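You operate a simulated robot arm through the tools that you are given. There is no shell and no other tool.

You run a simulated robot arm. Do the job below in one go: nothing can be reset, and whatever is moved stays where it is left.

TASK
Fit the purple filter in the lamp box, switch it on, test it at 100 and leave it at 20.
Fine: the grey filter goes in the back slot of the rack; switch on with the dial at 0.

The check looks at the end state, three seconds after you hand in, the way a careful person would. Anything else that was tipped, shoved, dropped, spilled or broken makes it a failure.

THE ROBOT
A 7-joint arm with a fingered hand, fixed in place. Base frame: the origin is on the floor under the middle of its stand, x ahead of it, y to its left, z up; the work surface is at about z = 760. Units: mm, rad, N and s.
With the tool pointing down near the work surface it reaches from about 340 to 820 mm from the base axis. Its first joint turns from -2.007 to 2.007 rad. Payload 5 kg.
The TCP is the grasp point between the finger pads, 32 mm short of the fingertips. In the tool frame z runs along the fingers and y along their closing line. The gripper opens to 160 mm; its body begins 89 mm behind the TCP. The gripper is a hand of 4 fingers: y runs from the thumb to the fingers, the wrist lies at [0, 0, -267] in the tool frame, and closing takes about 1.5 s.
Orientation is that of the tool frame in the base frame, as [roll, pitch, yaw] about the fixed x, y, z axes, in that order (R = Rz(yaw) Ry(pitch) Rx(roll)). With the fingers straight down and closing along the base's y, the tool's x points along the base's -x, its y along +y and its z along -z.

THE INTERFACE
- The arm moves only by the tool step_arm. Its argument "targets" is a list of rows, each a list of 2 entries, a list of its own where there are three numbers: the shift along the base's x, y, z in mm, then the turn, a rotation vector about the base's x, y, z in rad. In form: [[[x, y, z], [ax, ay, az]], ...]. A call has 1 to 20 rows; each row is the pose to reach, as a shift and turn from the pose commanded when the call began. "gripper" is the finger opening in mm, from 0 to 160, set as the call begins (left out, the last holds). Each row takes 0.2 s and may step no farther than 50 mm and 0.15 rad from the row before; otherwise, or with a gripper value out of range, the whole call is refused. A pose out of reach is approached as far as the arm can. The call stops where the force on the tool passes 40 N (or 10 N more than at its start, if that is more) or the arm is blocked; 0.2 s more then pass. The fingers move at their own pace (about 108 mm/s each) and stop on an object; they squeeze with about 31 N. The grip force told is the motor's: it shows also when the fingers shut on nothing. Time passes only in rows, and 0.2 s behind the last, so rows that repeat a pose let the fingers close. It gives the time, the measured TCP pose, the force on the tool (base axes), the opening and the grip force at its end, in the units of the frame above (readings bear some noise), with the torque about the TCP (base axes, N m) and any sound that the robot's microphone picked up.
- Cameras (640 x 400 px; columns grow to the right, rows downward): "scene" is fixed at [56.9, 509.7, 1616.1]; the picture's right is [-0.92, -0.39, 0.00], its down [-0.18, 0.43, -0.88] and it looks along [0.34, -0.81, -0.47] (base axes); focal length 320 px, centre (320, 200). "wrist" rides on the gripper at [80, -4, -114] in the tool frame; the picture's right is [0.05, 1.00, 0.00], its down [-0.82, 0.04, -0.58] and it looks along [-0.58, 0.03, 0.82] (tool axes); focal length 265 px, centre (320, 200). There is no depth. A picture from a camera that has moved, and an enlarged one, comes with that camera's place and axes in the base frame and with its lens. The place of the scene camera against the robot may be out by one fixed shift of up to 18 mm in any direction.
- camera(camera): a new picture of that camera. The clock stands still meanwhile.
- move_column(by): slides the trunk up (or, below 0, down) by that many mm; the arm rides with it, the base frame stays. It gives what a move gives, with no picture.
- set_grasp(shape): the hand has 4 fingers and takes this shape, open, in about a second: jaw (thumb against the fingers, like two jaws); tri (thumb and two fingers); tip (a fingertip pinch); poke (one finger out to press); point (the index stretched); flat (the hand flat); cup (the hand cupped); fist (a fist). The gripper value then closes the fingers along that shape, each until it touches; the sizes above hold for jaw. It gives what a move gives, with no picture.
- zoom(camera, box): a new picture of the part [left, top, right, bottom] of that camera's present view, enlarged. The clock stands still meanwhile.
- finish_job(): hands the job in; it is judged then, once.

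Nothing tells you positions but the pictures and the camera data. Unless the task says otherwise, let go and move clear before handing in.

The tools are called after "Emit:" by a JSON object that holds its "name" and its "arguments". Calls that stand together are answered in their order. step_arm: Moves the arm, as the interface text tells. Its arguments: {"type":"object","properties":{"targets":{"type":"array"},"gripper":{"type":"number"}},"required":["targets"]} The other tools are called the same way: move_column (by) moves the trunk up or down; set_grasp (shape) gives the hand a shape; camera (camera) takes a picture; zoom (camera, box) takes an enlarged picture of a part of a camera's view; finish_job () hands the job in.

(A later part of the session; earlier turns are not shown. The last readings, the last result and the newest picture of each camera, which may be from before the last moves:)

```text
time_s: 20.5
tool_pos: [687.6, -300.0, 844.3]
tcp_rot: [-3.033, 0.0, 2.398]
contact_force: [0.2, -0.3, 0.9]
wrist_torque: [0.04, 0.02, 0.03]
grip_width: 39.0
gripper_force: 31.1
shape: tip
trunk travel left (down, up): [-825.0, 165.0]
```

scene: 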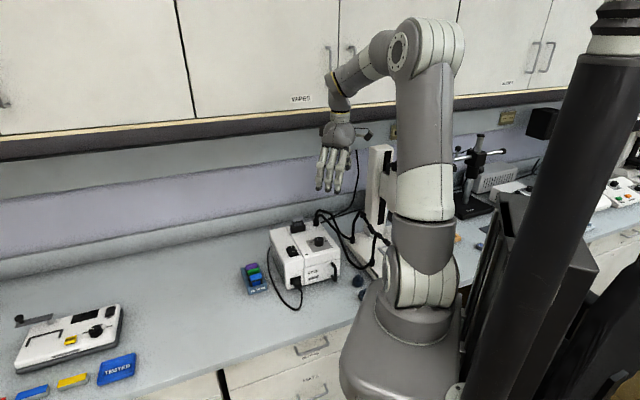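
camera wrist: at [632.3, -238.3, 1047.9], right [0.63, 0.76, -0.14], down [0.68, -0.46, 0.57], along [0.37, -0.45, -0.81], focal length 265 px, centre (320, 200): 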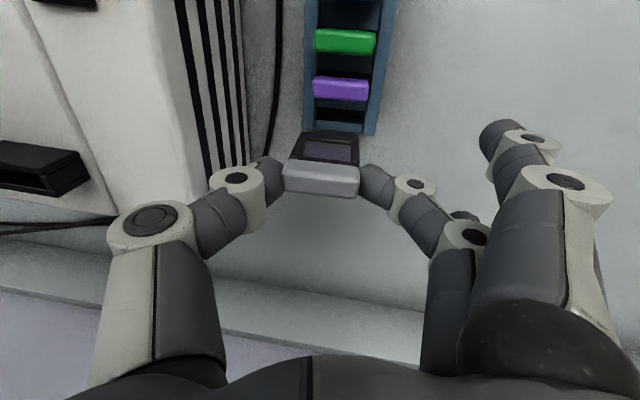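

Emit:
{"name": "step_arm", "arguments": {"targets": [[[0, 0, -1], [0, 0, 0]], [[0, 0, -2], [0, 0, 0]], [[0, 0, -2], [0, 0, 0]]]}}

Emit:
{"name": "zoom", "arguments": {"camera": "wrist", "box": [240, 70, 400, 200]}}

Emit:
{"name": "zoom", "arguments": {"camera": "scene", "box": [240, 245, 280, 285]}}

```text
time_s: 21.3
tool_pos: [686.7, -300.7, 842.0]
tcp_rot: [-3.032, 0.0, 2.397]
contact_force: [-0.9, 1.0, -0.5]
wrist_torque: [-0.01, -0.02, -0.01]
grip_width: 38.8
gripper_force: 30.9
shape: tip
trunk travel left (down, up): [-825.0, 165.0]
```

```text
3.08 times, centred on (320, 135) of wrist
camera zoom: at [632.2, -241.4, 956.2], right [0.63, 0.77, -0.11], down [0.67, -0.47, 0.57], along [0.38, -0.43, -0.81], focal length 817 px, centre (320, 400)
```

zoom: 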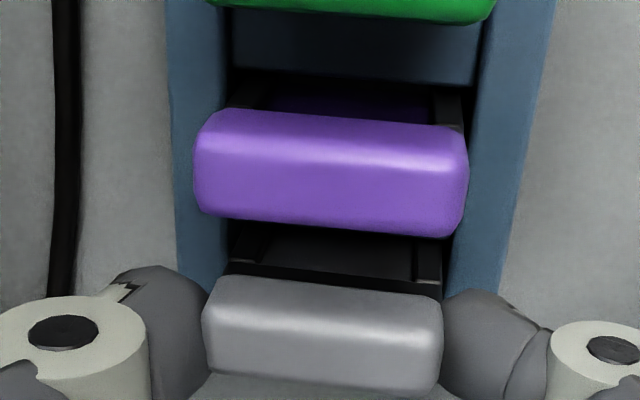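

```text
10.00 times, centred on (260, 265) of scene
camera zoom: at [56.9, 509.7, 1616.1], right [-0.92, -0.39, 0.0], down [-0.18, 0.43, -0.88], along [0.34, -0.81, -0.47], focal length 3203 px, centre (920, -450)
```

zoom: 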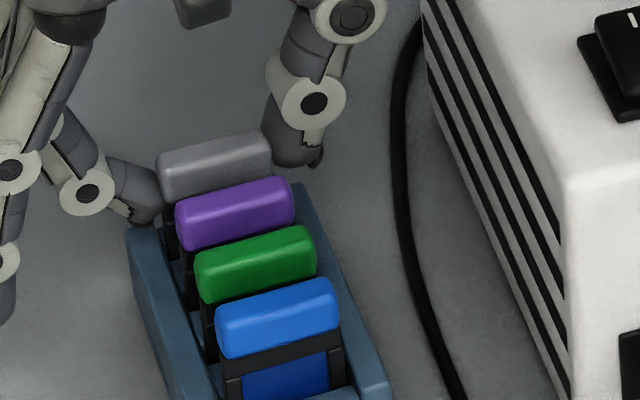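

Emit:
{"name": "step_arm", "arguments": {"targets": [[[0, 0, -0.6], [0, 0, 0]], [[0, 0, -1.2], [0, 0, 0]], [[0, 0, -1.2], [0, 0, 0]]]}}

```text
time_s: 22.1
tool_pos: [686.4, -300.6, 841.4]
tcp_rot: [-3.03, 0.0, 2.398]
contact_force: [1.3, -1.1, 2.9]
wrist_torque: [0.01, 0.01, -0.01]
grip_width: 39.2
gripper_force: 31.2
shape: tip
trunk travel left (down, up): [-825.0, 165.0]
```

Emit:
{"name": "step_arm", "arguments": {"targets": [[[0, 0, -0.6], [0, 0, 0]], [[0, 0, -1.2], [0, 0, 0]], [[0, 0, -1.2], [0, 0, 0]]]}}

```text
time_s: 22.9
tool_pos: [686.4, -302.3, 841.3]
tcp_rot: [-3.032, 0.001, 2.398]
contact_force: [0.1, -0.8, 8.8]
wrist_torque: [0.03, -0.01, 0.02]
grip_width: 38.9
gripper_force: 30.9
shape: tip
trunk travel left (down, up): [-825.0, 165.0]
```

It is seated on the rack floor (light 9 N contact). Releasing now and rising straight up.

Emit:
{"name": "step_arm", "arguments": {"targets": [[[0, 0, 0.8], [0, 0, 0]], [[0, 0, 0.8], [0, 0, 0]], [[0, 0, 0.8], [0, 0, 0]], [[0, 0, 0.8], [0, 0, 0]]], "gripper": 62}}

Emit:
{"name": "zoom", "arguments": {"camera": "wrist", "box": [220, 70, 420, 220]}}

Emit:
{"name": "zoom", "arguments": {"camera": "scene", "box": [240, 245, 280, 285]}}

```text
time_s: 23.9
tool_pos: [686.3, -301.0, 840.9]
tcp_rot: [-3.032, 0.0, 2.396]
contact_force: [-0.5, -0.3, 1.0]
wrist_torque: [0.0, 0.05, 0.04]
grip_width: 61.1
gripper_force: 0.0
shape: tip
trunk travel left (down, up): [-825.0, 165.0]
```

```text
2.67 times, centred on (320, 145) of wrist
camera zoom: at [631.7, -241.5, 954.3], right [0.63, 0.77, -0.11], down [0.67, -0.47, 0.57], along [0.38, -0.43, -0.81], focal length 708 px, centre (320, 347)
```

zoom: 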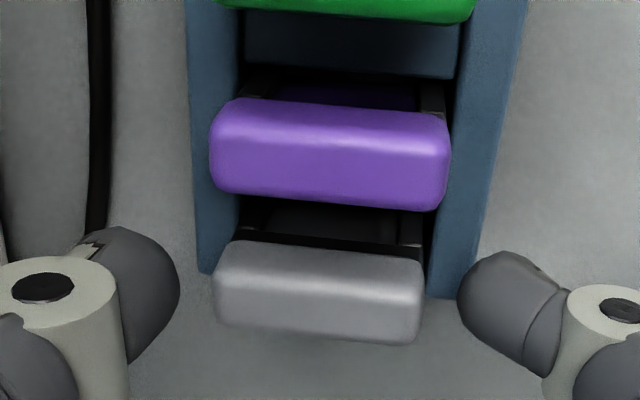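

```text
10.00 times, centred on (260, 265) of scene
camera zoom: at [56.9, 509.7, 1616.1], right [-0.92, -0.39, 0.0], down [-0.18, 0.43, -0.88], along [0.34, -0.81, -0.47], focal length 3203 px, centre (920, -450)
```

zoom: 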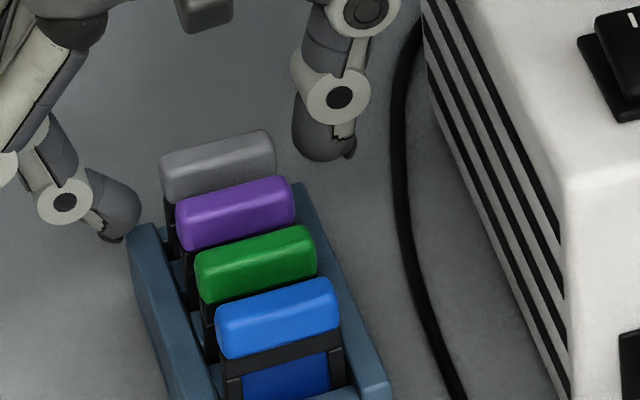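

The grey filter sits in the back slot, level with the others. Next I rise, shift ~31 mm forward over the purple filter and check alignment.

Emit:
{"name": "step_arm", "arguments": {"targets": [[[0, 0, 15], [0, 0, 0]], [[0, 0, 35], [0, 0, 0]], [[-11.3, 10.7, 35], [0, 0, 0]], [[-22.7, 21.5, 35], [0, 0, 0]], [[-22.7, 21.5, 18], [0, 0, 0]], [[-22.7, 21.5, 18], [0, 0, 0]]]}}

Emit:
{"name": "zoom", "arguments": {"camera": "wrist", "box": [220, 70, 420, 220]}}

Emit:
{"name": "zoom", "arguments": {"camera": "scene", "box": [230, 235, 290, 290]}}

```text
time_s: 25.3
tool_pos: [664.1, -279.0, 858.6]
tcp_rot: [-3.032, 0.0, 2.395]
contact_force: [-0.5, 0.2, -0.7]
wrist_torque: [-0.03, 0.01, 0.04]
grip_width: 61.3
gripper_force: 0.1
shape: tip
trunk travel left (down, up): [-825.0, 165.0]
```

```text
2.67 times, centred on (320, 145) of wrist
camera zoom: at [609.2, -219.4, 972.6], right [0.63, 0.77, -0.11], down [0.67, -0.47, 0.57], along [0.38, -0.44, -0.81], focal length 708 px, centre (320, 347)
```

zoom: 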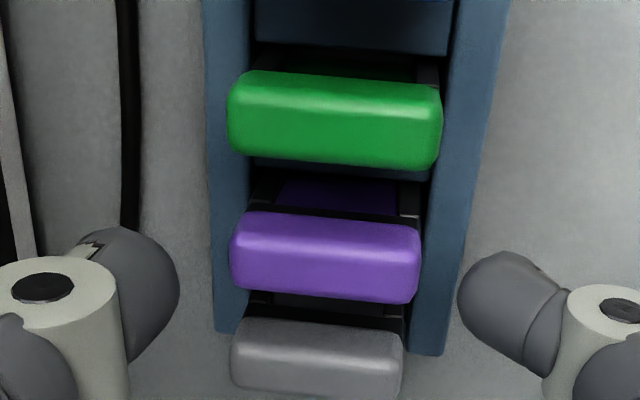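

```text
7.27 times, centred on (260, 262) of scene
camera zoom: at [56.9, 509.7, 1616.1], right [-0.92, -0.39, 0.0], down [-0.18, 0.43, -0.88], along [0.34, -0.81, -0.47], focal length 2330 px, centre (756, -254)
```

zoom: 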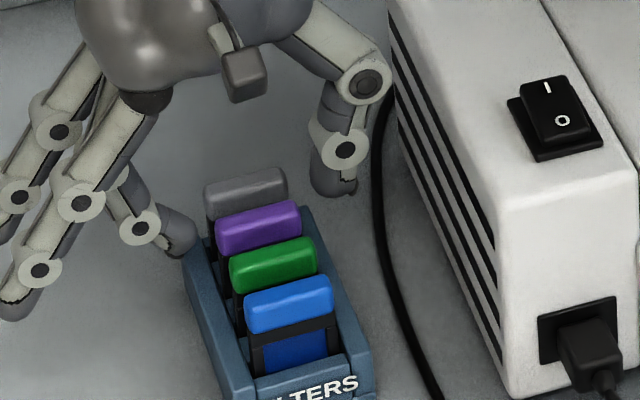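

Emit:
{"name": "step_arm", "arguments": {"targets": [[[-0.8, -0.9, -9], [0, 0, 0]], [[-0.8, -0.9, -17.5], [0, 0, 0]], [[-0.8, -0.9, -17.5], [0, 0, 0]]]}}

Emit:
{"name": "zoom", "arguments": {"camera": "wrist", "box": [220, 70, 420, 220]}}

Emit:
{"name": "zoom", "arguments": {"camera": "scene", "box": [230, 235, 290, 290]}}

```text
time_s: 26.1
tool_pos: [664.0, -280.4, 842.0]
tcp_rot: [-3.032, -0.001, 2.397]
contact_force: [-0.4, -0.4, 0.2]
wrist_torque: [-0.02, 0.0, -0.02]
grip_width: 61.1
gripper_force: 0.1
shape: tip
trunk travel left (down, up): [-825.0, 165.0]
```

```text
2.67 times, centred on (320, 145) of wrist
camera zoom: at [608.5, -221.1, 955.1], right [0.63, 0.77, -0.11], down [0.67, -0.47, 0.57], along [0.38, -0.43, -0.81], focal length 708 px, centre (320, 347)
```

zoom: 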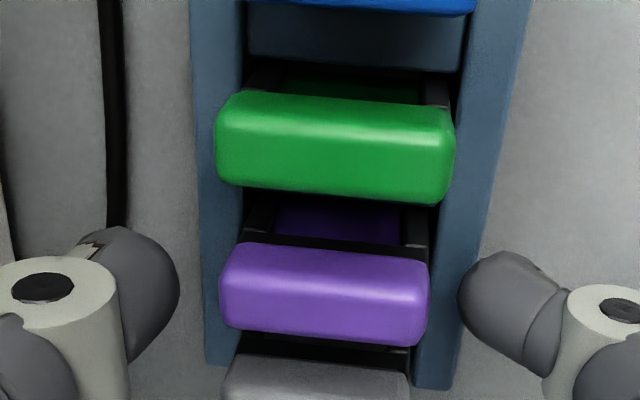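

```text
7.27 times, centred on (260, 262) of scene
camera zoom: at [56.9, 509.7, 1616.1], right [-0.92, -0.39, 0.0], down [-0.18, 0.43, -0.88], along [0.34, -0.81, -0.47], focal length 2330 px, centre (756, -254)
```

zoom: 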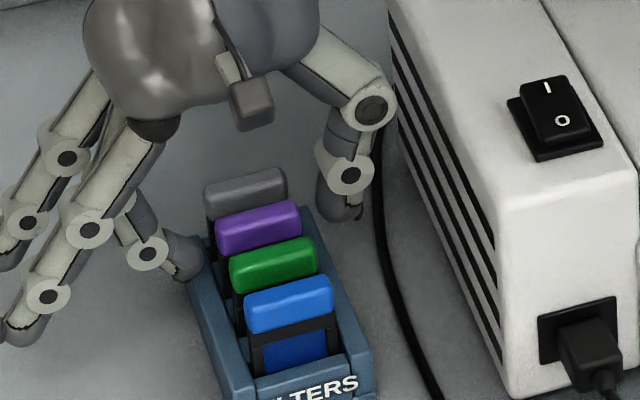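

Aligned like the grey one was. Closing on the purple tab.

Emit:
{"name": "step_arm", "arguments": {"targets": [[[0.5, 0.5, 0], [0, 0, 0]], [[0.5, 0.5, 0], [0, 0, 0]], [[0.5, 0.5, 0], [0, 0, 0]], [[0.5, 0.5, 0], [0, 0, 0]], [[0.5, 0.5, 0], [0, 0, 0]], [[0.5, 0.5, 0], [0, 0, 0]]], "gripper": 36}}

Emit:
{"name": "zoom", "arguments": {"camera": "wrist", "box": [220, 70, 420, 220]}}

```text
time_s: 27.5
tool_pos: [663.3, -279.9, 841.8]
tcp_rot: [-3.033, -0.001, 2.397]
contact_force: [-0.3, 0.6, 0.4]
wrist_torque: [0.05, -0.01, 0.0]
grip_width: 38.1
gripper_force: 31.4
shape: tip
trunk travel left (down, up): [-825.0, 165.0]
```

```text
2.67 times, centred on (320, 145) of wrist
camera zoom: at [609.0, -220.2, 954.9], right [0.63, 0.77, -0.11], down [0.67, -0.47, 0.57], along [0.38, -0.43, -0.81], focal length 708 px, centre (320, 347)
```

zoom: 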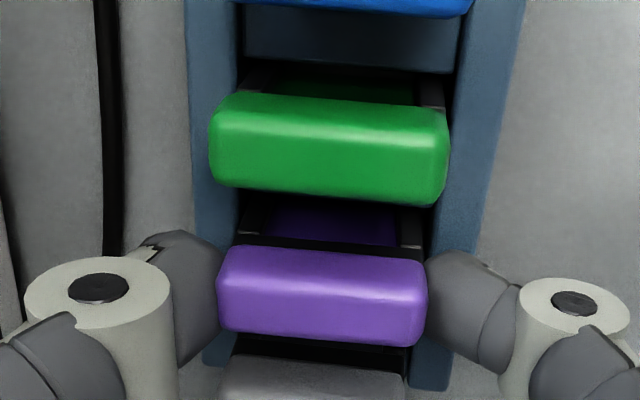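

Gripped. Lifting the purple filter straight up out of the rack.

Emit:
{"name": "step_arm", "arguments": {"targets": [[[0, 0, 5], [0, 0, 0]], [[0, 0, 12], [0, 0, 0]], [[0, 0, 22], [0, 0, 0]], [[0, 0, 34], [0, 0, 0]], [[0, 0, 50], [0, 0, 0]], [[0, 0, 70], [0, 0, 0]], [[0, 0, 90], [0, 0, 0]], [[0, 0, 90], [0, 0, 0]]]}}

Emit:
{"name": "zoom", "arguments": {"camera": "wrist", "box": [220, 70, 420, 220]}}

Emit:
{"name": "zoom", "arguments": {"camera": "scene", "box": [230, 210, 310, 290]}}

```text
time_s: 29.3
tool_pos: [663.4, -279.8, 931.6]
tcp_rot: [-3.032, 0.0, 2.399]
contact_force: [0.4, 0.0, 0.2]
wrist_torque: [0.02, -0.01, 0.01]
grip_width: 38.4
gripper_force: 30.8
shape: tip
trunk travel left (down, up): [-825.0, 165.0]
```

```text
2.67 times, centred on (320, 145) of wrist
camera zoom: at [608.8, -220.1, 1044.9], right [0.63, 0.77, -0.11], down [0.67, -0.47, 0.57], along [0.38, -0.43, -0.81], focal length 708 px, centre (320, 347)
```

zoom: 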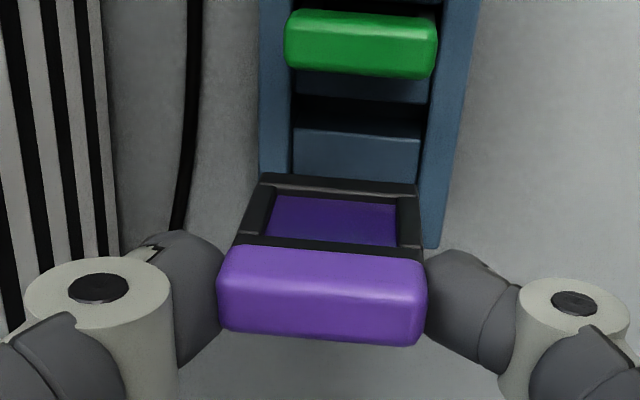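

```text
5.00 times, centred on (270, 250) of scene
camera zoom: at [56.9, 509.7, 1616.1], right [-0.92, -0.39, 0.0], down [-0.18, 0.43, -0.88], along [0.34, -0.81, -0.47], focal length 1602 px, centre (570, -50)
```

zoom: 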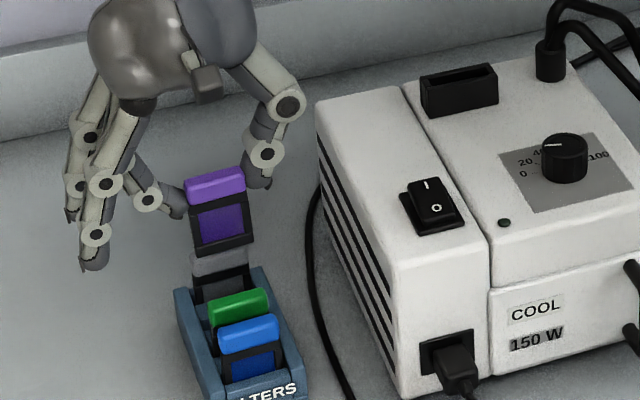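

Emit:
{"name": "zoom", "arguments": {"camera": "scene", "box": [260, 235, 290, 265]}}

Emit:
{"name": "zoom", "arguments": {"camera": "wrist", "box": [270, 120, 390, 210]}}

```text
13.33 times, centred on (275, 250) of scene
camera zoom: at [56.9, 509.7, 1616.1], right [-0.92, -0.39, 0.0], down [-0.18, 0.43, -0.88], along [0.34, -0.81, -0.47], focal length 4271 px, centre (920, -467)
```

zoom: 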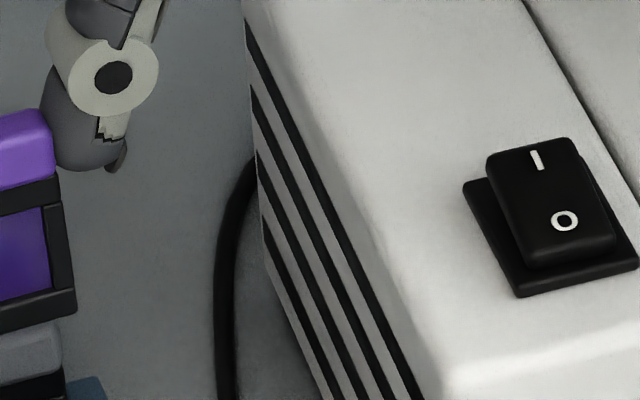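

```text
4.44 times, centred on (330, 165) of wrist
camera zoom: at [608.8, -220.1, 1044.9], right [0.63, 0.77, -0.11], down [0.67, -0.47, 0.57], along [0.38, -0.43, -0.81], focal length 1180 px, centre (276, 356)
```

zoom: 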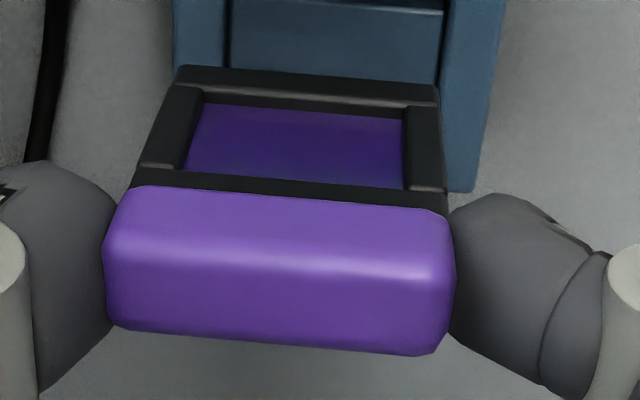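

The purple filter is held nearly upright, leaning ~1.4° like the grey did; I'll correct that. Moving it over to a hover above the empty lamp socket.

Emit:
{"name": "step_arm", "arguments": {"targets": [[[0, 0, 40], [0, 0, 0]], [[0, 0, 79], [0, 0, 0]], [[-20.8, -38.3, 79], [0, 0, 0]], [[-41.5, -76.5, 79], [0.006, -0.0058, -0.0067]], [[-62.3, -114.8, 79], [0.012, -0.0115, -0.0134]], [[-83, -153.1, 79], [0.018, -0.0173, -0.02]], [[-103.8, -191.35, 79], [0.018, -0.0173, -0.02]], [[-103.8, -191.35, 79], [0.018, -0.0173, -0.02]]]}}

Emit:
{"name": "zoom", "arguments": {"camera": "wrist", "box": [220, 70, 420, 220]}}

Emit:
{"name": "zoom", "arguments": {"camera": "scene", "box": [270, 180, 350, 240]}}

```text
time_s: 31.1
tool_pos: [559.5, -468.0, 1009.2]
tcp_rot: [-3.056, 0.002, 2.379]
contact_force: [-0.3, -1.3, 0.5]
wrist_torque: [-0.03, 0.01, -0.03]
grip_width: 38.3
gripper_force: 31.1
shape: tip
trunk travel left (down, up): [-825.0, 165.0]
```

```text
2.67 times, centred on (320, 145) of wrist
camera zoom: at [503.9, -409.5, 1123.0], right [0.65, 0.75, -0.08], down [0.65, -0.5, 0.57], along [0.39, -0.43, -0.82], focal length 708 px, centre (320, 347)
```

zoom: 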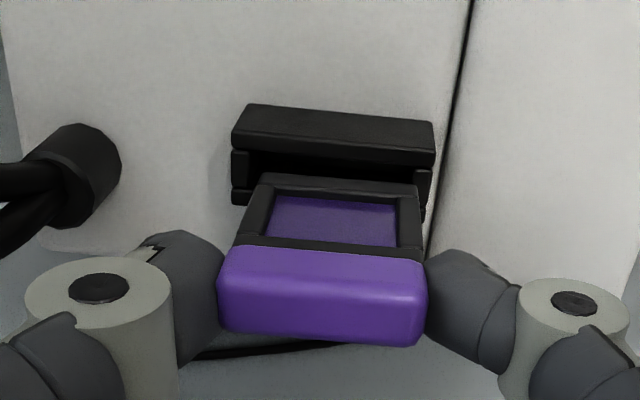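

```text
6.67 times, centred on (310, 210) of scene
camera zoom: at [56.9, 509.7, 1616.1], right [-0.92, -0.39, 0.0], down [-0.18, 0.43, -0.88], along [0.34, -0.81, -0.47], focal length 2136 px, centre (387, 133)
```

zoom: 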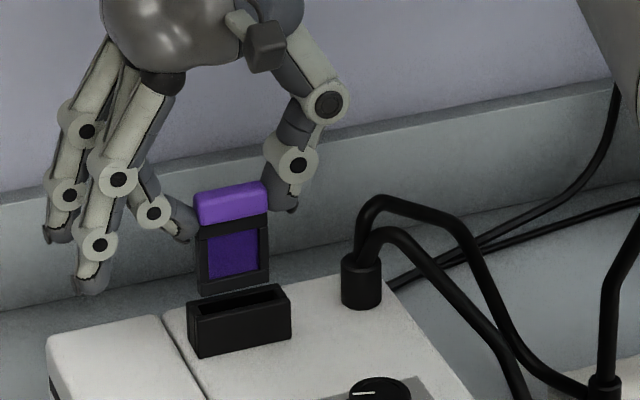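

Emit:
{"name": "step_arm", "arguments": {"targets": [[[0, 0, 0], [0, 0, 0]], [[0, 0, 0], [0, 0, 0]]]}}

Emit:
{"name": "zoom", "arguments": {"camera": "wrist", "box": [240, 100, 400, 200]}}

```text
time_s: 31.7
tool_pos: [557.9, -469.5, 1008.9]
tcp_rot: [-3.056, 0.001, 2.378]
contact_force: [-0.1, 0.1, 0.8]
wrist_torque: [-0.03, 0.01, 0.01]
grip_width: 38.3
gripper_force: 30.8
shape: tip
trunk travel left (down, up): [-825.0, 165.0]
```

```text
4.00 times, centred on (320, 150) of wrist
camera zoom: at [503.5, -410.2, 1122.8], right [0.65, 0.75, -0.08], down [0.65, -0.5, 0.57], along [0.39, -0.43, -0.82], focal length 1062 px, centre (320, 400)
```

zoom: 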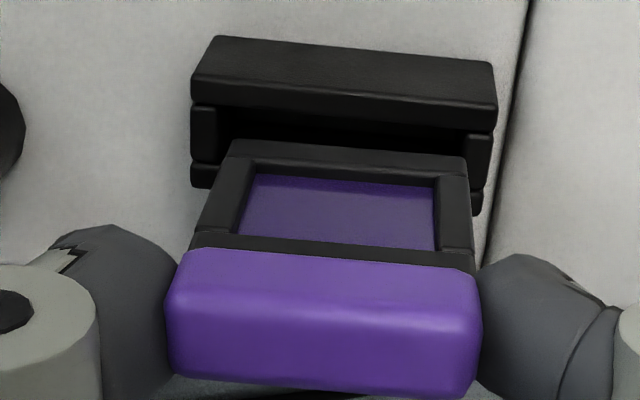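

The arm is a few millimetres short of its reach at this height; lowering slightly restores it. I'll go down 14 mm and measure again.

Emit:
{"name": "step_arm", "arguments": {"targets": [[[0, 0, -7], [0, 0, 0]], [[0, 0, -14], [0, 0, 0]], [[0, 0, -14], [0, 0, 0]], [[0, 0, -14], [0, 0, 0]]]}}

Emit:
{"name": "zoom", "arguments": {"camera": "wrist", "box": [240, 100, 400, 200]}}

Emit:
{"name": "zoom", "arguments": {"camera": "scene", "box": [280, 195, 330, 235]}}

```text
time_s: 32.7
tool_pos: [559.2, -470.7, 996.3]
tcp_rot: [-3.057, 0.004, 2.378]
contact_force: [-0.2, -1.0, 10.4]
wrist_torque: [0.08, -0.1, -0.04]
grip_width: 38.7
gripper_force: 30.9
shape: tip
trunk travel left (down, up): [-825.0, 165.0]
```

```text
4.00 times, centred on (320, 150) of wrist
camera zoom: at [503.9, -411.1, 1110.1], right [0.65, 0.75, -0.08], down [0.65, -0.5, 0.57], along [0.39, -0.43, -0.81], focal length 1062 px, centre (320, 400)
```

zoom: 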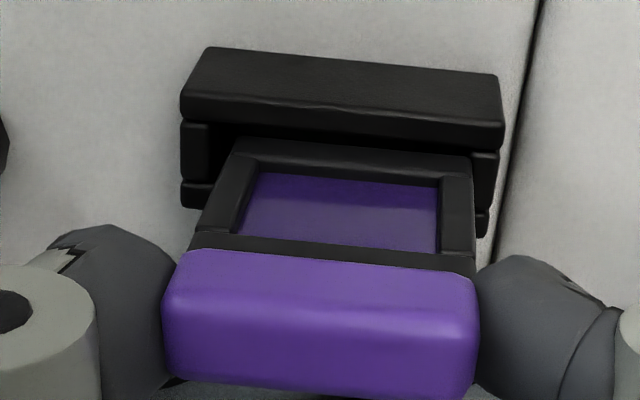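

```text
10.00 times, centred on (305, 215) of scene
camera zoom: at [56.9, 509.7, 1616.1], right [-0.92, -0.39, 0.0], down [-0.18, 0.43, -0.88], along [0.34, -0.81, -0.47], focal length 3203 px, centre (470, 50)
```

zoom: 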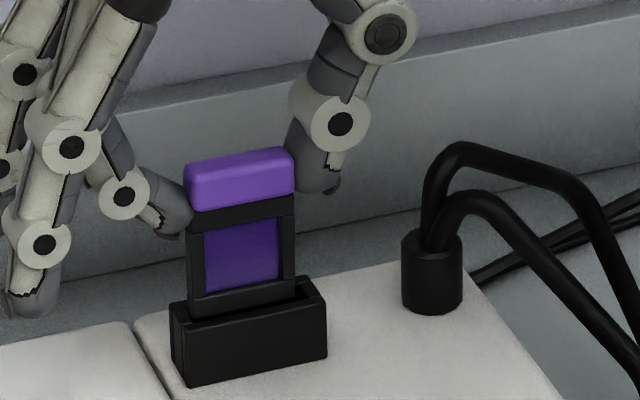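

There's ~10 N contact: the frame is about 2.3 mm too far left (rack side) relative to the socket opening. I'll lift slightly, shift toward the right, and look again.

Emit:
{"name": "step_arm", "arguments": {"targets": [[[0, 0, 4], [0, 0, 0]], [[-1.6, -1.7, 6], [0, 0, 0]], [[-1.6, -1.7, 4], [0, 0, 0]], [[-1.6, -1.7, 4], [0, 0, 0]]]}}

Emit:
{"name": "zoom", "arguments": {"camera": "wrist", "box": [260, 105, 380, 185]}}

Emit:
{"name": "zoom", "arguments": {"camera": "scene", "box": [285, 205, 320, 235]}}

```text
time_s: 33.7
tool_pos: [559.3, -473.5, 999.5]
tcp_rot: [-3.056, 0.0, 2.379]
contact_force: [0.2, -0.3, 0.3]
wrist_torque: [0.0, 0.0, -0.03]
grip_width: 38.6
gripper_force: 31.4
shape: tip
trunk travel left (down, up): [-825.0, 165.0]
```

```text
5.00 times, centred on (320, 145) of wrist
camera zoom: at [503.5, -413.9, 1113.9], right [0.65, 0.75, -0.08], down [0.65, -0.5, 0.57], along [0.39, -0.43, -0.82], focal length 1327 px, centre (320, 475)
```

zoom: 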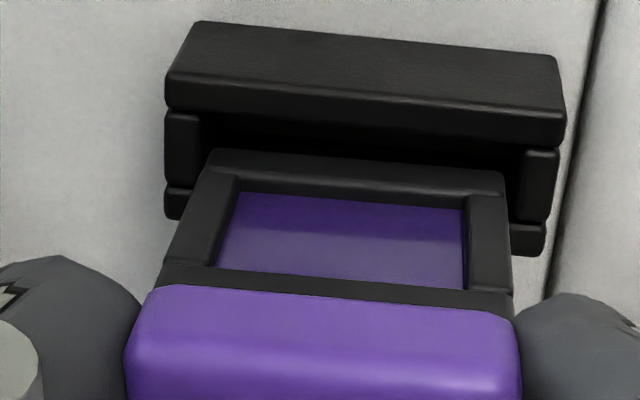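

```text
13.33 times, centred on (302, 220) of scene
camera zoom: at [56.9, 509.7, 1616.1], right [-0.92, -0.39, 0.0], down [-0.18, 0.43, -0.88], along [0.34, -0.81, -0.47], focal length 4271 px, centre (553, -67)
```

zoom: 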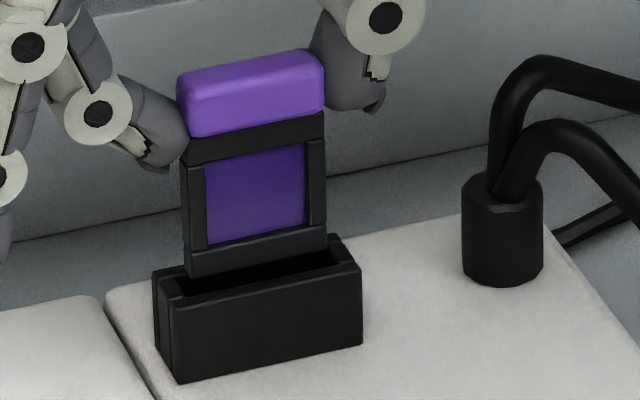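

Now the frame is centred in the socket opening in both directions. Lowering gently into it.

Emit:
{"name": "step_arm", "arguments": {"targets": [[[0, 0, -3], [0, 0, 0]], [[0, 0, -5], [0, 0, 0]], [[0, 0, -7], [0, 0, 0]], [[0, 0, -9], [0, 0, 0]]]}}

Emit:
{"name": "zoom", "arguments": {"camera": "wrist", "box": [260, 105, 380, 185]}}

Emit:
{"name": "zoom", "arguments": {"camera": "scene", "box": [285, 205, 320, 235]}}

```text
time_s: 34.7
tool_pos: [558.0, -472.6, 990.6]
tcp_rot: [-3.055, 0.0, 2.378]
contact_force: [-0.3, -0.4, -0.1]
wrist_torque: [-0.03, 0.01, -0.01]
grip_width: 38.5
gripper_force: 31.0
shape: tip
trunk travel left (down, up): [-825.0, 165.0]
```

```text
5.00 times, centred on (320, 145) of wrist
camera zoom: at [503.2, -414.1, 1104.7], right [0.65, 0.75, -0.08], down [0.65, -0.5, 0.57], along [0.39, -0.43, -0.82], focal length 1327 px, centre (320, 475)
```

zoom: 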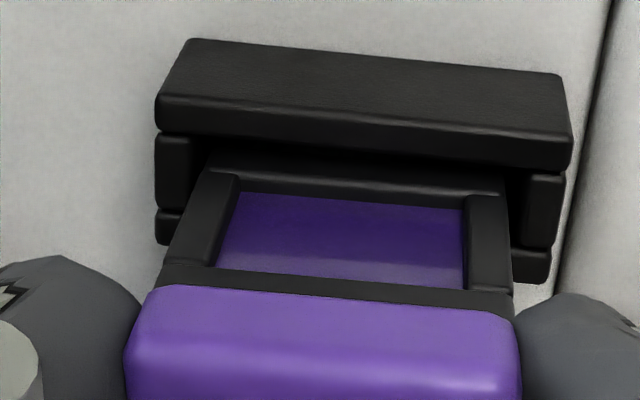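

```text
13.33 times, centred on (302, 220) of scene
camera zoom: at [56.9, 509.7, 1616.1], right [-0.92, -0.39, 0.0], down [-0.18, 0.43, -0.88], along [0.34, -0.81, -0.47], focal length 4271 px, centre (553, -67)
```

zoom: 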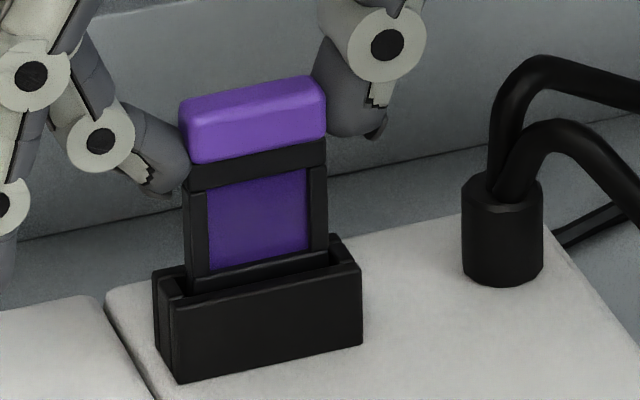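

It's entering the socket with no force. Continuing down.

Emit:
{"name": "step_arm", "arguments": {"targets": [[[0, 0, -3], [0, 0, 0]], [[0, 0, -6], [0, 0, 0]], [[0, 0, -9], [0, 0, 0]], [[0, 0, -12], [0, 0, 0]], [[0, 0, -15], [0, 0, 0]], [[0, 0, -17], [0, 0, 0]]]}}

Emit:
{"name": "zoom", "arguments": {"camera": "scene", "box": [285, 205, 320, 235]}}

```text
time_s: 36.1
tool_pos: [558.4, -473.3, 975.4]
tcp_rot: [-3.058, 0.001, 2.376]
contact_force: [-0.5, -0.9, -0.2]
wrist_torque: [0.0, 0.0, -0.01]
grip_width: 38.8
gripper_force: 30.7
shape: tip
trunk travel left (down, up): [-825.0, 165.0]
```

```text
13.33 times, centred on (302, 220) of scene
camera zoom: at [56.9, 509.7, 1616.1], right [-0.92, -0.39, 0.0], down [-0.18, 0.43, -0.88], along [0.34, -0.81, -0.47], focal length 4271 px, centre (553, -67)
```

zoom: 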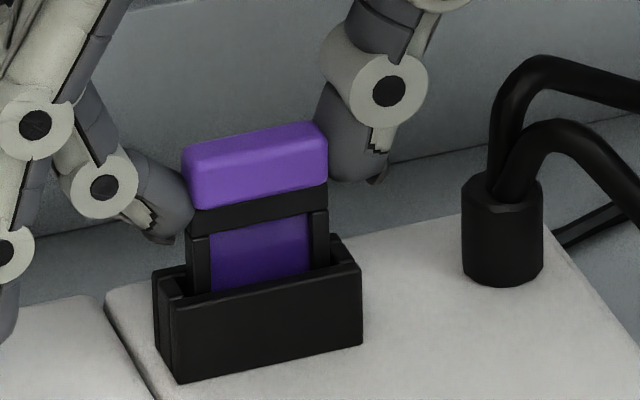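

Emit:
{"name": "step_arm", "arguments": {"targets": [[[0, 0, -1], [0, 0, 0]], [[0, 0, -2.5], [0, 0, 0]], [[0, 0, -2.5], [0, 0, 0]]]}}

```text
time_s: 36.9
tool_pos: [558.9, -472.3, 971.9]
tcp_rot: [-3.057, 0.001, 2.377]
contact_force: [0.0, 0.8, -0.4]
wrist_torque: [-0.03, -0.04, 0.01]
grip_width: 38.6
gripper_force: 30.5
shape: tip
trunk travel left (down, up): [-825.0, 165.0]
```

Emit:
{"name": "step_arm", "arguments": {"targets": [[[0, 0, -0.6], [0, 0, 0]], [[0, 0, -1.2], [0, 0, 0]], [[0, 0, -1.2], [0, 0, 0]]]}}

Emit:
{"name": "zoom", "arguments": {"camera": "scene", "box": [285, 205, 320, 235]}}

```text
time_s: 37.7
tool_pos: [558.0, -472.7, 971.8]
tcp_rot: [-3.057, 0.0, 2.377]
contact_force: [0.7, 0.9, 0.4]
wrist_torque: [0.03, 0.02, -0.01]
grip_width: 38.8
gripper_force: 30.6
shape: tip
trunk travel left (down, up): [-825.0, 165.0]
```

```text
13.33 times, centred on (302, 220) of scene
camera zoom: at [56.9, 509.7, 1616.1], right [-0.92, -0.39, 0.0], down [-0.18, 0.43, -0.88], along [0.34, -0.81, -0.47], focal length 4271 px, centre (553, -67)
```

zoom: 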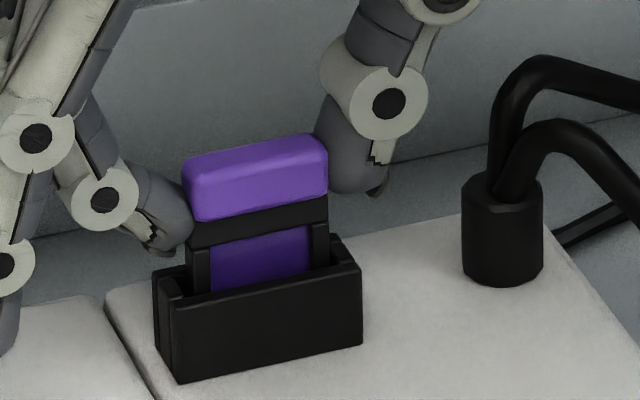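

Emit:
{"name": "step_arm", "arguments": {"targets": [[[0, 0, -0.6], [0, 0, 0]], [[0, 0, -1.2], [0, 0, 0]], [[0, 0, -1.2], [0, 0, 0]]]}}

```text
time_s: 38.5
tool_pos: [558.9, -472.9, 970.0]
tcp_rot: [-3.056, 0.0, 2.377]
contact_force: [0.7, 0.2, 0.3]
wrist_torque: [0.0, -0.01, 0.03]
grip_width: 38.5
gripper_force: 31.0
shape: tip
trunk travel left (down, up): [-825.0, 165.0]
```

Emit:
{"name": "step_arm", "arguments": {"targets": [[[0, 0, -0.6], [0, 0, 0]], [[0, 0, -1.2], [0, 0, 0]], [[0, 0, -1.2], [0, 0, 0]]]}}

```text
time_s: 39.3
tool_pos: [558.2, -472.8, 968.5]
tcp_rot: [-3.057, 0.002, 2.376]
contact_force: [1.0, 0.4, 5.5]
wrist_torque: [0.0, -0.01, 0.0]
grip_width: 38.8
gripper_force: 30.9
shape: tip
trunk travel left (down, up): [-825.0, 165.0]
```

Emit:
{"name": "step_arm", "arguments": {"targets": [[[0, 0, -0.5], [0, 0, 0]], [[0, 0, -1.0], [0, 0, 0]], [[0, 0, -1.0], [0, 0, 0]]]}}

Emit:
{"name": "zoom", "arguments": {"camera": "scene", "box": [285, 205, 320, 235]}}

Emit:
{"name": "zoom", "arguments": {"camera": "wrist", "box": [200, 80, 440, 230]}}

```text
time_s: 40.1
tool_pos: [558.6, -473.0, 968.4]
tcp_rot: [-3.057, 0.003, 2.377]
contact_force: [1.2, -2.2, 13.2]
wrist_torque: [-0.05, -0.02, 0.01]
grip_width: 38.9
gripper_force: 30.7
shape: tip
trunk travel left (down, up): [-825.0, 165.0]
```

```text
13.33 times, centred on (302, 220) of scene
camera zoom: at [56.9, 509.7, 1616.1], right [-0.92, -0.39, 0.0], down [-0.18, 0.43, -0.88], along [0.34, -0.81, -0.47], focal length 4271 px, centre (553, -67)
```

zoom: 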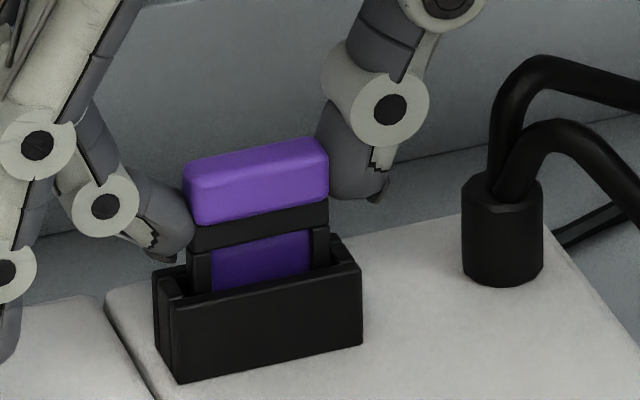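

```text
2.67 times, centred on (320, 155) of wrist
camera zoom: at [502.7, -414.2, 1082.3], right [0.65, 0.75, -0.09], down [0.65, -0.5, 0.57], along [0.39, -0.43, -0.81], focal length 708 px, centre (320, 320)
```

zoom: 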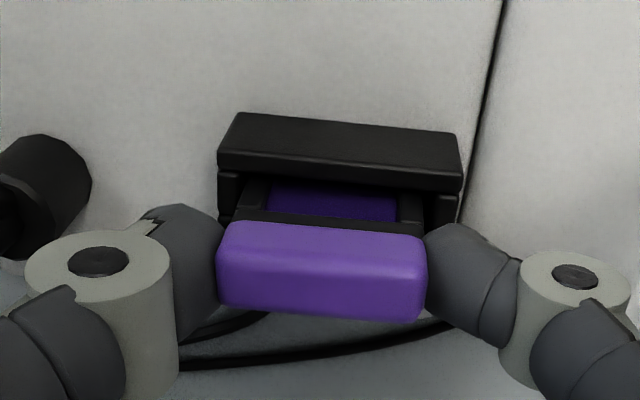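

The purple filter is seated (13 N on the bottom, same height as the grey was). Releasing and lifting clear.

Emit:
{"name": "step_arm", "arguments": {"targets": [[[0, 0, 1.2], [0, 0, 0]], [[0, 0, 1.2], [0, 0, 0]], [[0, 0, 1.2], [0, 0, 0]], [[0, 0, 1.2], [0, 0, 0]]], "gripper": 66}}

Emit:
{"name": "step_arm", "arguments": {"targets": [[[0, 0, 10], [0, 0, 0]], [[0, 0, 25], [0, 0, 0]], [[0, 0, 40], [0, 0, 0]]]}}

Emit:
{"name": "zoom", "arguments": {"camera": "wrist", "box": [200, 80, 440, 230]}}

Emit:
{"name": "zoom", "arguments": {"camera": "scene", "box": [230, 195, 340, 290]}}

```text
time_s: 41.1
tool_pos: [558.4, -472.2, 969.1]
tcp_rot: [-3.057, 0.0, 2.377]
contact_force: [-0.2, 0.5, -0.3]
wrist_torque: [0.03, 0.04, 0.01]
grip_width: 65.1
gripper_force: 0.2
shape: tip
trunk travel left (down, up): [-825.0, 165.0]
```

```text
time_s: 41.9
tool_pos: [555.4, -473.7, 1008.5]
tcp_rot: [-3.056, 0.001, 2.377]
contact_force: [0.0, 0.4, -0.9]
wrist_torque: [0.0, 0.05, 0.0]
grip_width: 64.9
gripper_force: 0.0
shape: tip
trunk travel left (down, up): [-825.0, 165.0]
```

```text
2.67 times, centred on (320, 155) of wrist
camera zoom: at [501.6, -414.3, 1122.3], right [0.65, 0.75, -0.09], down [0.65, -0.5, 0.57], along [0.39, -0.43, -0.82], focal length 708 px, centre (320, 320)
```

zoom: 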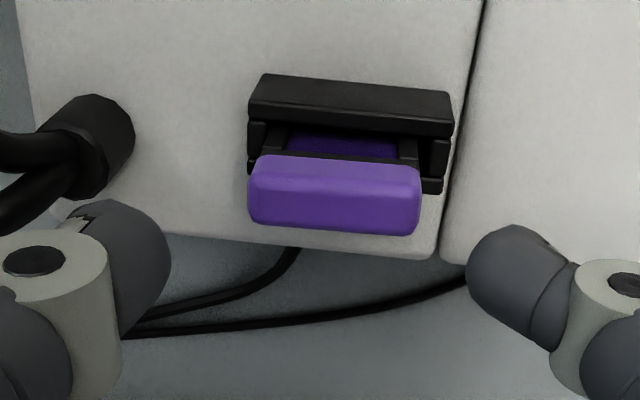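

```text
4.21 times, centred on (285, 242) of scene
camera zoom: at [56.9, 509.7, 1616.1], right [-0.92, -0.39, 0.0], down [-0.18, 0.43, -0.88], along [0.34, -0.81, -0.47], focal length 1349 px, centre (467, 21)
```

zoom: 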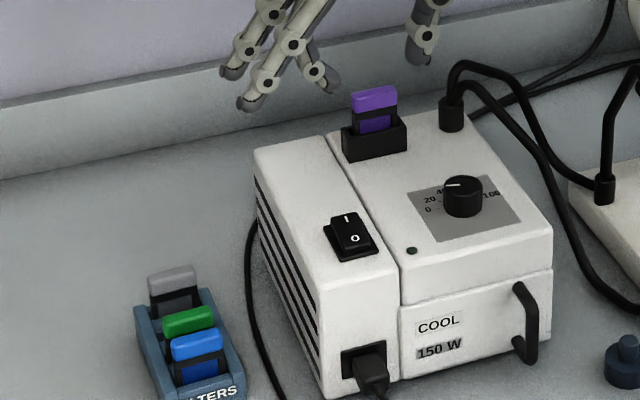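

Both filters are placed. Next, a view from above of the dial to read where it points.

Emit:
{"name": "step_arm", "arguments": {"targets": [[[-30, 9, 2], [0.02, -0.02, 0]], [[-60, 18, 2], [0.04, -0.04, 0]], [[-91, 28, 2], [0.0618, -0.0591, 0]], [[-91, 28, 2], [0.0618, -0.0591, 0]]]}}

Emit:
{"name": "camera", "arguments": {"camera": "wrist"}}

Emit:
{"name": "zoom", "arguments": {"camera": "wrist", "box": [240, 0, 400, 130]}}

```text
time_s: 42.9
tool_pos: [467.9, -443.7, 1010.3]
tcp_rot: [3.141, 0.0, 2.379]
contact_force: [0.2, -0.2, -0.5]
wrist_torque: [0.02, 0.05, -0.01]
grip_width: 65.1
gripper_force: 0.0
shape: tip
trunk travel left (down, up): [-825.0, 165.0]
```

```text
taken
camera wrist: at [405.7, -393.7, 1124.0], right [0.65, 0.76, 0.0], down [0.62, -0.53, 0.58], along [0.44, -0.38, -0.82], focal length 265 px, centre (320, 200)
```

wrist: 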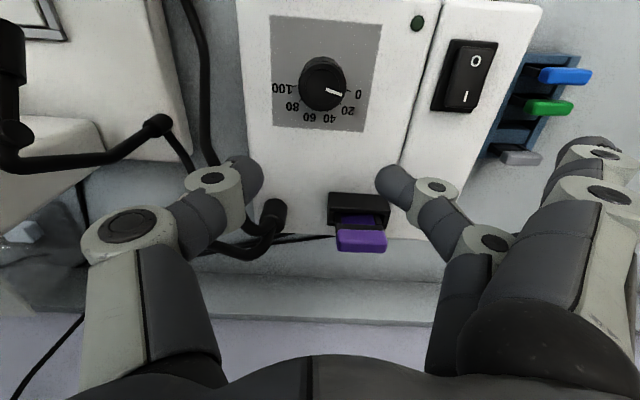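

```text
3.08 times, centred on (320, 65) of wrist
camera zoom: at [405.7, -393.7, 1124.0], right [0.65, 0.76, 0.0], down [0.62, -0.53, 0.58], along [0.44, -0.38, -0.82], focal length 817 px, centre (320, 615)
```

zoom: 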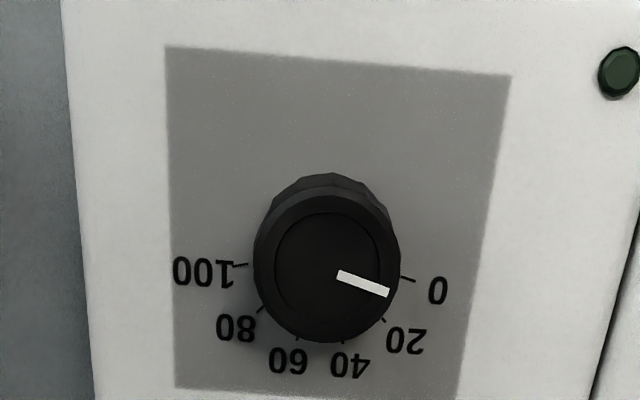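

The dial currently points to about 9, not 0, so it must be turned back to 0 before switching on. Knob top is near (439, -420, 922). I'll try the three-finger shape for turning it.

Emit:
{"name": "set_grasp", "arguments": {"shape": "tri"}}

Emit:
{"name": "step_arm", "arguments": {"targets": [[[0, 0, 0], [0, 0, 0]], [[0, 0, 0], [0, 0, 0]], [[0, 0, 0], [0, 0, 0]], [[0, 0, 0], [0, 0, 0]], [[0, 0, 0], [0, 0, 0]], [[0, 0, 0], [0, 0, 0]], [[0, 0, 0], [0, 0, 0]]], "gripper": 50}}

Emit:
{"name": "camera", "arguments": {"camera": "wrist"}}

Emit:
{"name": "zoom", "arguments": {"camera": "scene", "box": [250, 150, 370, 250]}}

```text
time_s: 43.8
tool_pos: [466.7, -445.9, 1010.1]
tcp_rot: [3.141, -0.001, 2.377]
contact_force: [-0.5, -0.2, 0.7]
wrist_torque: [0.0, -0.02, 0.0]
grip_width: 159.6
gripper_force: 0.0
shape: tri
trunk travel left (down, up): [-825.0, 165.0]
```

```text
time_s: 45.4
tool_pos: [466.6, -444.9, 1010.9]
tcp_rot: [-3.141, 0.0, 2.378]
contact_force: [-0.3, -0.3, 0.2]
wrist_torque: [-0.01, 0.0, 0.01]
grip_width: 50.5
gripper_force: 0.0
shape: tri
trunk travel left (down, up): [-825.0, 165.0]
```

```text
taken
camera wrist: at [405.3, -393.9, 1124.2], right [0.65, 0.76, 0.0], down [0.62, -0.53, 0.58], along [0.44, -0.38, -0.82], focal length 265 px, centre (320, 200)
```

wrist: 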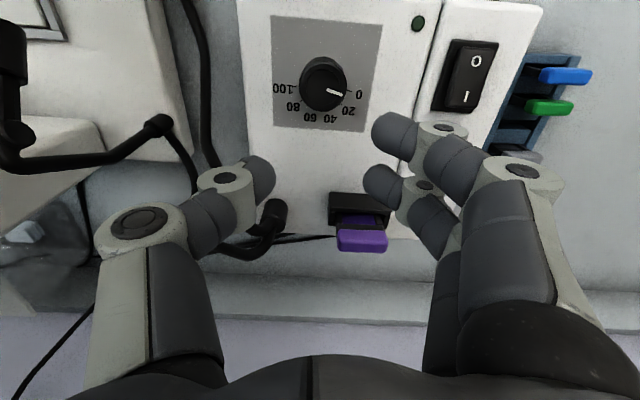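

```text
4.00 times, centred on (310, 200) of scene
camera zoom: at [56.9, 509.7, 1616.1], right [-0.92, -0.39, 0.0], down [-0.18, 0.43, -0.88], along [0.34, -0.81, -0.47], focal length 1281 px, centre (360, 200)
```

zoom: 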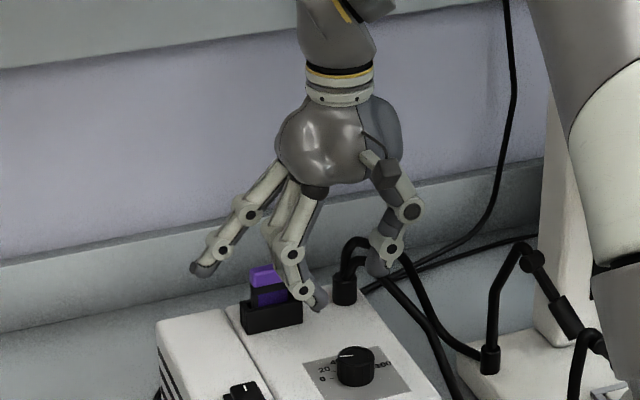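

The tri shape leaves a finger splayed toward the switch, so I'll use the tip pinch with the splayed fingers pointing off the lamp's front edge. Rotating the hand 90° above the dial.

Emit:
{"name": "set_grasp", "arguments": {"shape": "tip"}}

Emit:
{"name": "step_arm", "arguments": {"targets": [[[-3, 3, 0], [0, 0, 0.14]], [[-6, 6, 0], [0, 0, 0.28]], [[-9, 9, 0], [0, 0, 0.42]], [[-12, 11, 0], [0, 0, 0.56]], [[-15, 14, 0], [0, 0, 0.7]], [[-18, 17, 0], [0, 0, 0.84]], [[-21, 19, 0], [0, 0, 0.98]], [[-24, 22, 0], [0, 0, 1.12]], [[-26, 24, 0], [0, 0, 1.26]], [[-28.1, 26.4, 0], [0, 0, 1.4]], [[-28.1, 26.4, 0], [0, 0, 1.54]], [[-28.1, 26.4, 0], [0, 0, 1.571]], [[-28.1, 26.4, 0], [0, 0, 1.571]]], "gripper": 66}}

Emit:
{"name": "camera", "arguments": {"camera": "wrist"}}

Emit:
{"name": "zoom", "arguments": {"camera": "scene", "box": [250, 150, 390, 260]}}

```text
time_s: 46.3
tool_pos: [467.1, -445.4, 1009.2]
tcp_rot: [-3.141, 0.0, 2.378]
contact_force: [-0.3, -0.8, 0.0]
wrist_torque: [-0.02, -0.03, -0.01]
grip_width: 159.7
gripper_force: 0.2
shape: tip
trunk travel left (down, up): [-825.0, 165.0]
```

```text
time_s: 49.1
tool_pos: [439.0, -420.0, 1010.4]
tcp_rot: [3.141, 0.0, -2.333]
contact_force: [-0.3, -0.3, 0.0]
wrist_torque: [0.03, 0.02, -0.01]
grip_width: 66.3
gripper_force: 0.0
shape: tip
trunk travel left (down, up): [-825.0, 165.0]
```

```text
taken
camera wrist: at [385.2, -481.2, 1124.1], right [-0.76, 0.65, 0.0], down [0.53, 0.62, 0.58], along [0.38, 0.44, -0.82], focal length 265 px, centre (320, 200)
```

wrist: 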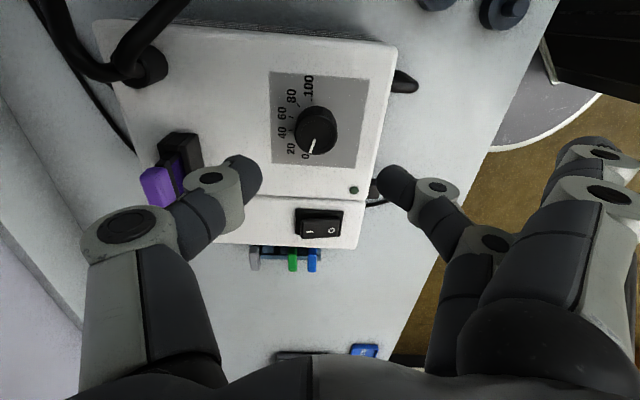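

```text
3.64 times, centred on (320, 205) of scene
camera zoom: at [56.9, 509.7, 1616.1], right [-0.92, -0.39, 0.0], down [-0.18, 0.43, -0.88], along [0.34, -0.81, -0.47], focal length 1165 px, centre (320, 182)
```

zoom: 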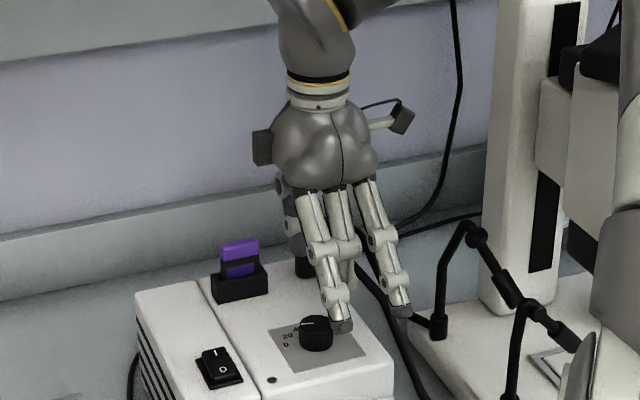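

Emit:
{"name": "zoom", "arguments": {"camera": "wrist", "box": [240, 60, 400, 190]}}

```text
3.08 times, centred on (320, 125) of wrist
camera zoom: at [385.2, -481.2, 1124.1], right [-0.76, 0.65, 0.0], down [0.53, 0.62, 0.58], along [0.38, 0.44, -0.82], focal length 817 px, centre (320, 431)
```

zoom: 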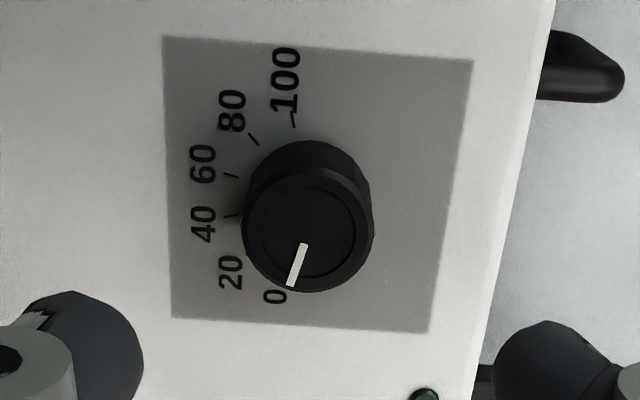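

The knob centre is ~3 mm from the tool axis; correcting that and descending around it in two stages.

Emit:
{"name": "step_arm", "arguments": {"targets": [[[2.2, -2.1, -12], [0, 0, 0]], [[2.2, -2.1, -26], [0, 0, 0]], [[2.2, -2.1, -40], [0, 0, 0]], [[2.2, -2.1, -52], [0, 0, 0]], [[2.2, -2.1, -52], [0, 0, 0]]], "gripper": 62}}

Emit:
{"name": "zoom", "arguments": {"camera": "wrist", "box": [200, 80, 440, 230]}}

Emit:
{"name": "zoom", "arguments": {"camera": "scene", "box": [270, 190, 370, 260]}}

```text
time_s: 50.3
tool_pos: [440.7, -421.6, 958.1]
tcp_rot: [3.142, -0.001, -2.336]
contact_force: [-0.5, -0.2, 0.2]
wrist_torque: [0.0, 0.02, -0.02]
grip_width: 62.7
gripper_force: 0.0
shape: tip
trunk travel left (down, up): [-825.0, 165.0]
```

```text
2.67 times, centred on (320, 155) of wrist
camera zoom: at [387.3, -482.6, 1071.6], right [-0.76, 0.65, 0.0], down [0.53, 0.62, 0.58], along [0.38, 0.44, -0.82], focal length 708 px, centre (320, 320)
```

zoom: 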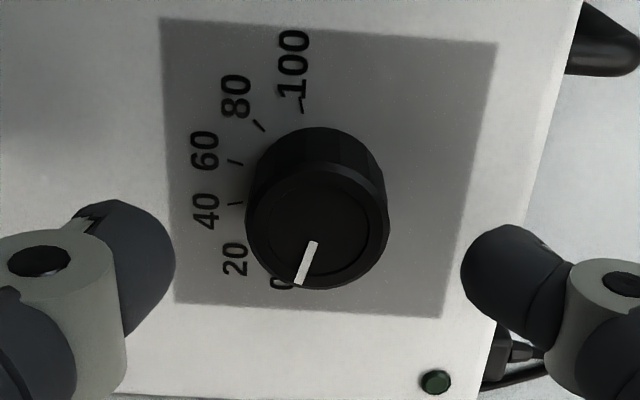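

```text
5.71 times, centred on (320, 225) of scene
camera zoom: at [56.9, 509.7, 1616.1], right [-0.92, -0.39, 0.0], down [-0.18, 0.43, -0.88], along [0.34, -0.81, -0.47], focal length 1830 px, centre (320, 57)
```

zoom: 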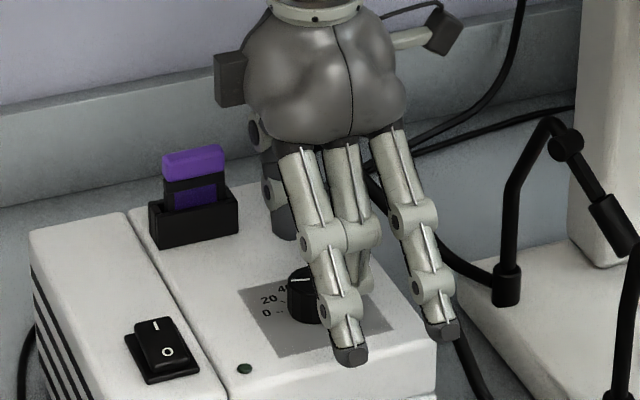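

Centred. Descending the rest, then closing on the knob.

Emit:
{"name": "step_arm", "arguments": {"targets": [[[0, 0, -7], [0, 0, 0]], [[0, 0, -14], [0, 0, 0]], [[0, 0, -21], [0, 0, 0]], [[0, 0, -21], [0, 0, 0]]]}}

Emit:
{"name": "zoom", "arguments": {"camera": "wrist", "box": [200, 80, 440, 230]}}

Emit:
{"name": "zoom", "arguments": {"camera": "scene", "box": [270, 190, 370, 260]}}

```text
time_s: 51.3
tool_pos: [441.6, -422.0, 937.8]
tcp_rot: [-3.141, 0.001, -2.335]
contact_force: [0.8, 0.3, -0.2]
wrist_torque: [0.01, 0.0, 0.0]
grip_width: 62.9
gripper_force: 0.0
shape: tip
trunk travel left (down, up): [-825.0, 165.0]
```

```text
2.67 times, centred on (320, 155) of wrist
camera zoom: at [387.2, -483.2, 1051.5], right [-0.76, 0.65, 0.0], down [0.53, 0.62, 0.58], along [0.38, 0.44, -0.82], focal length 708 px, centre (320, 320)
```

zoom: 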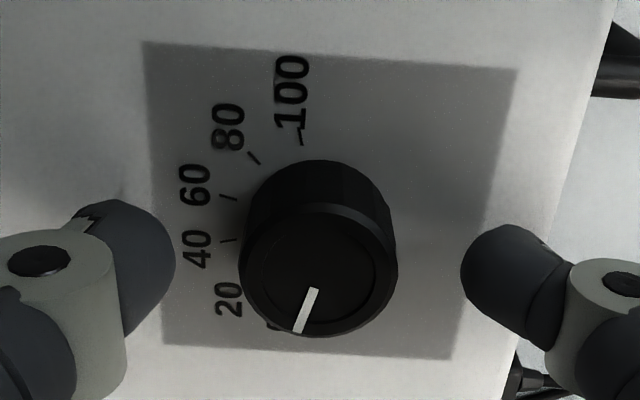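

```text
5.71 times, centred on (320, 225) of scene
camera zoom: at [56.9, 509.7, 1616.1], right [-0.92, -0.39, 0.0], down [-0.18, 0.43, -0.88], along [0.34, -0.81, -0.47], focal length 1830 px, centre (320, 57)
```

zoom: 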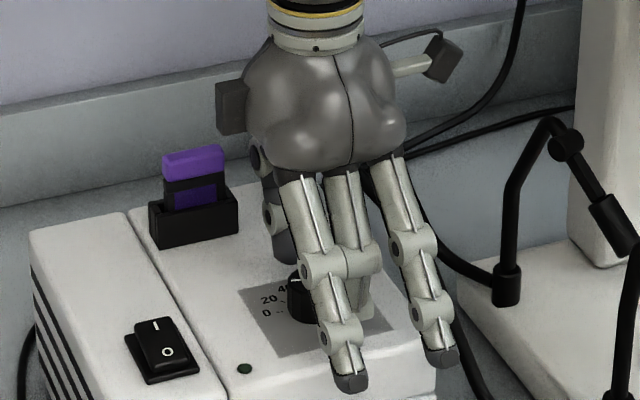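

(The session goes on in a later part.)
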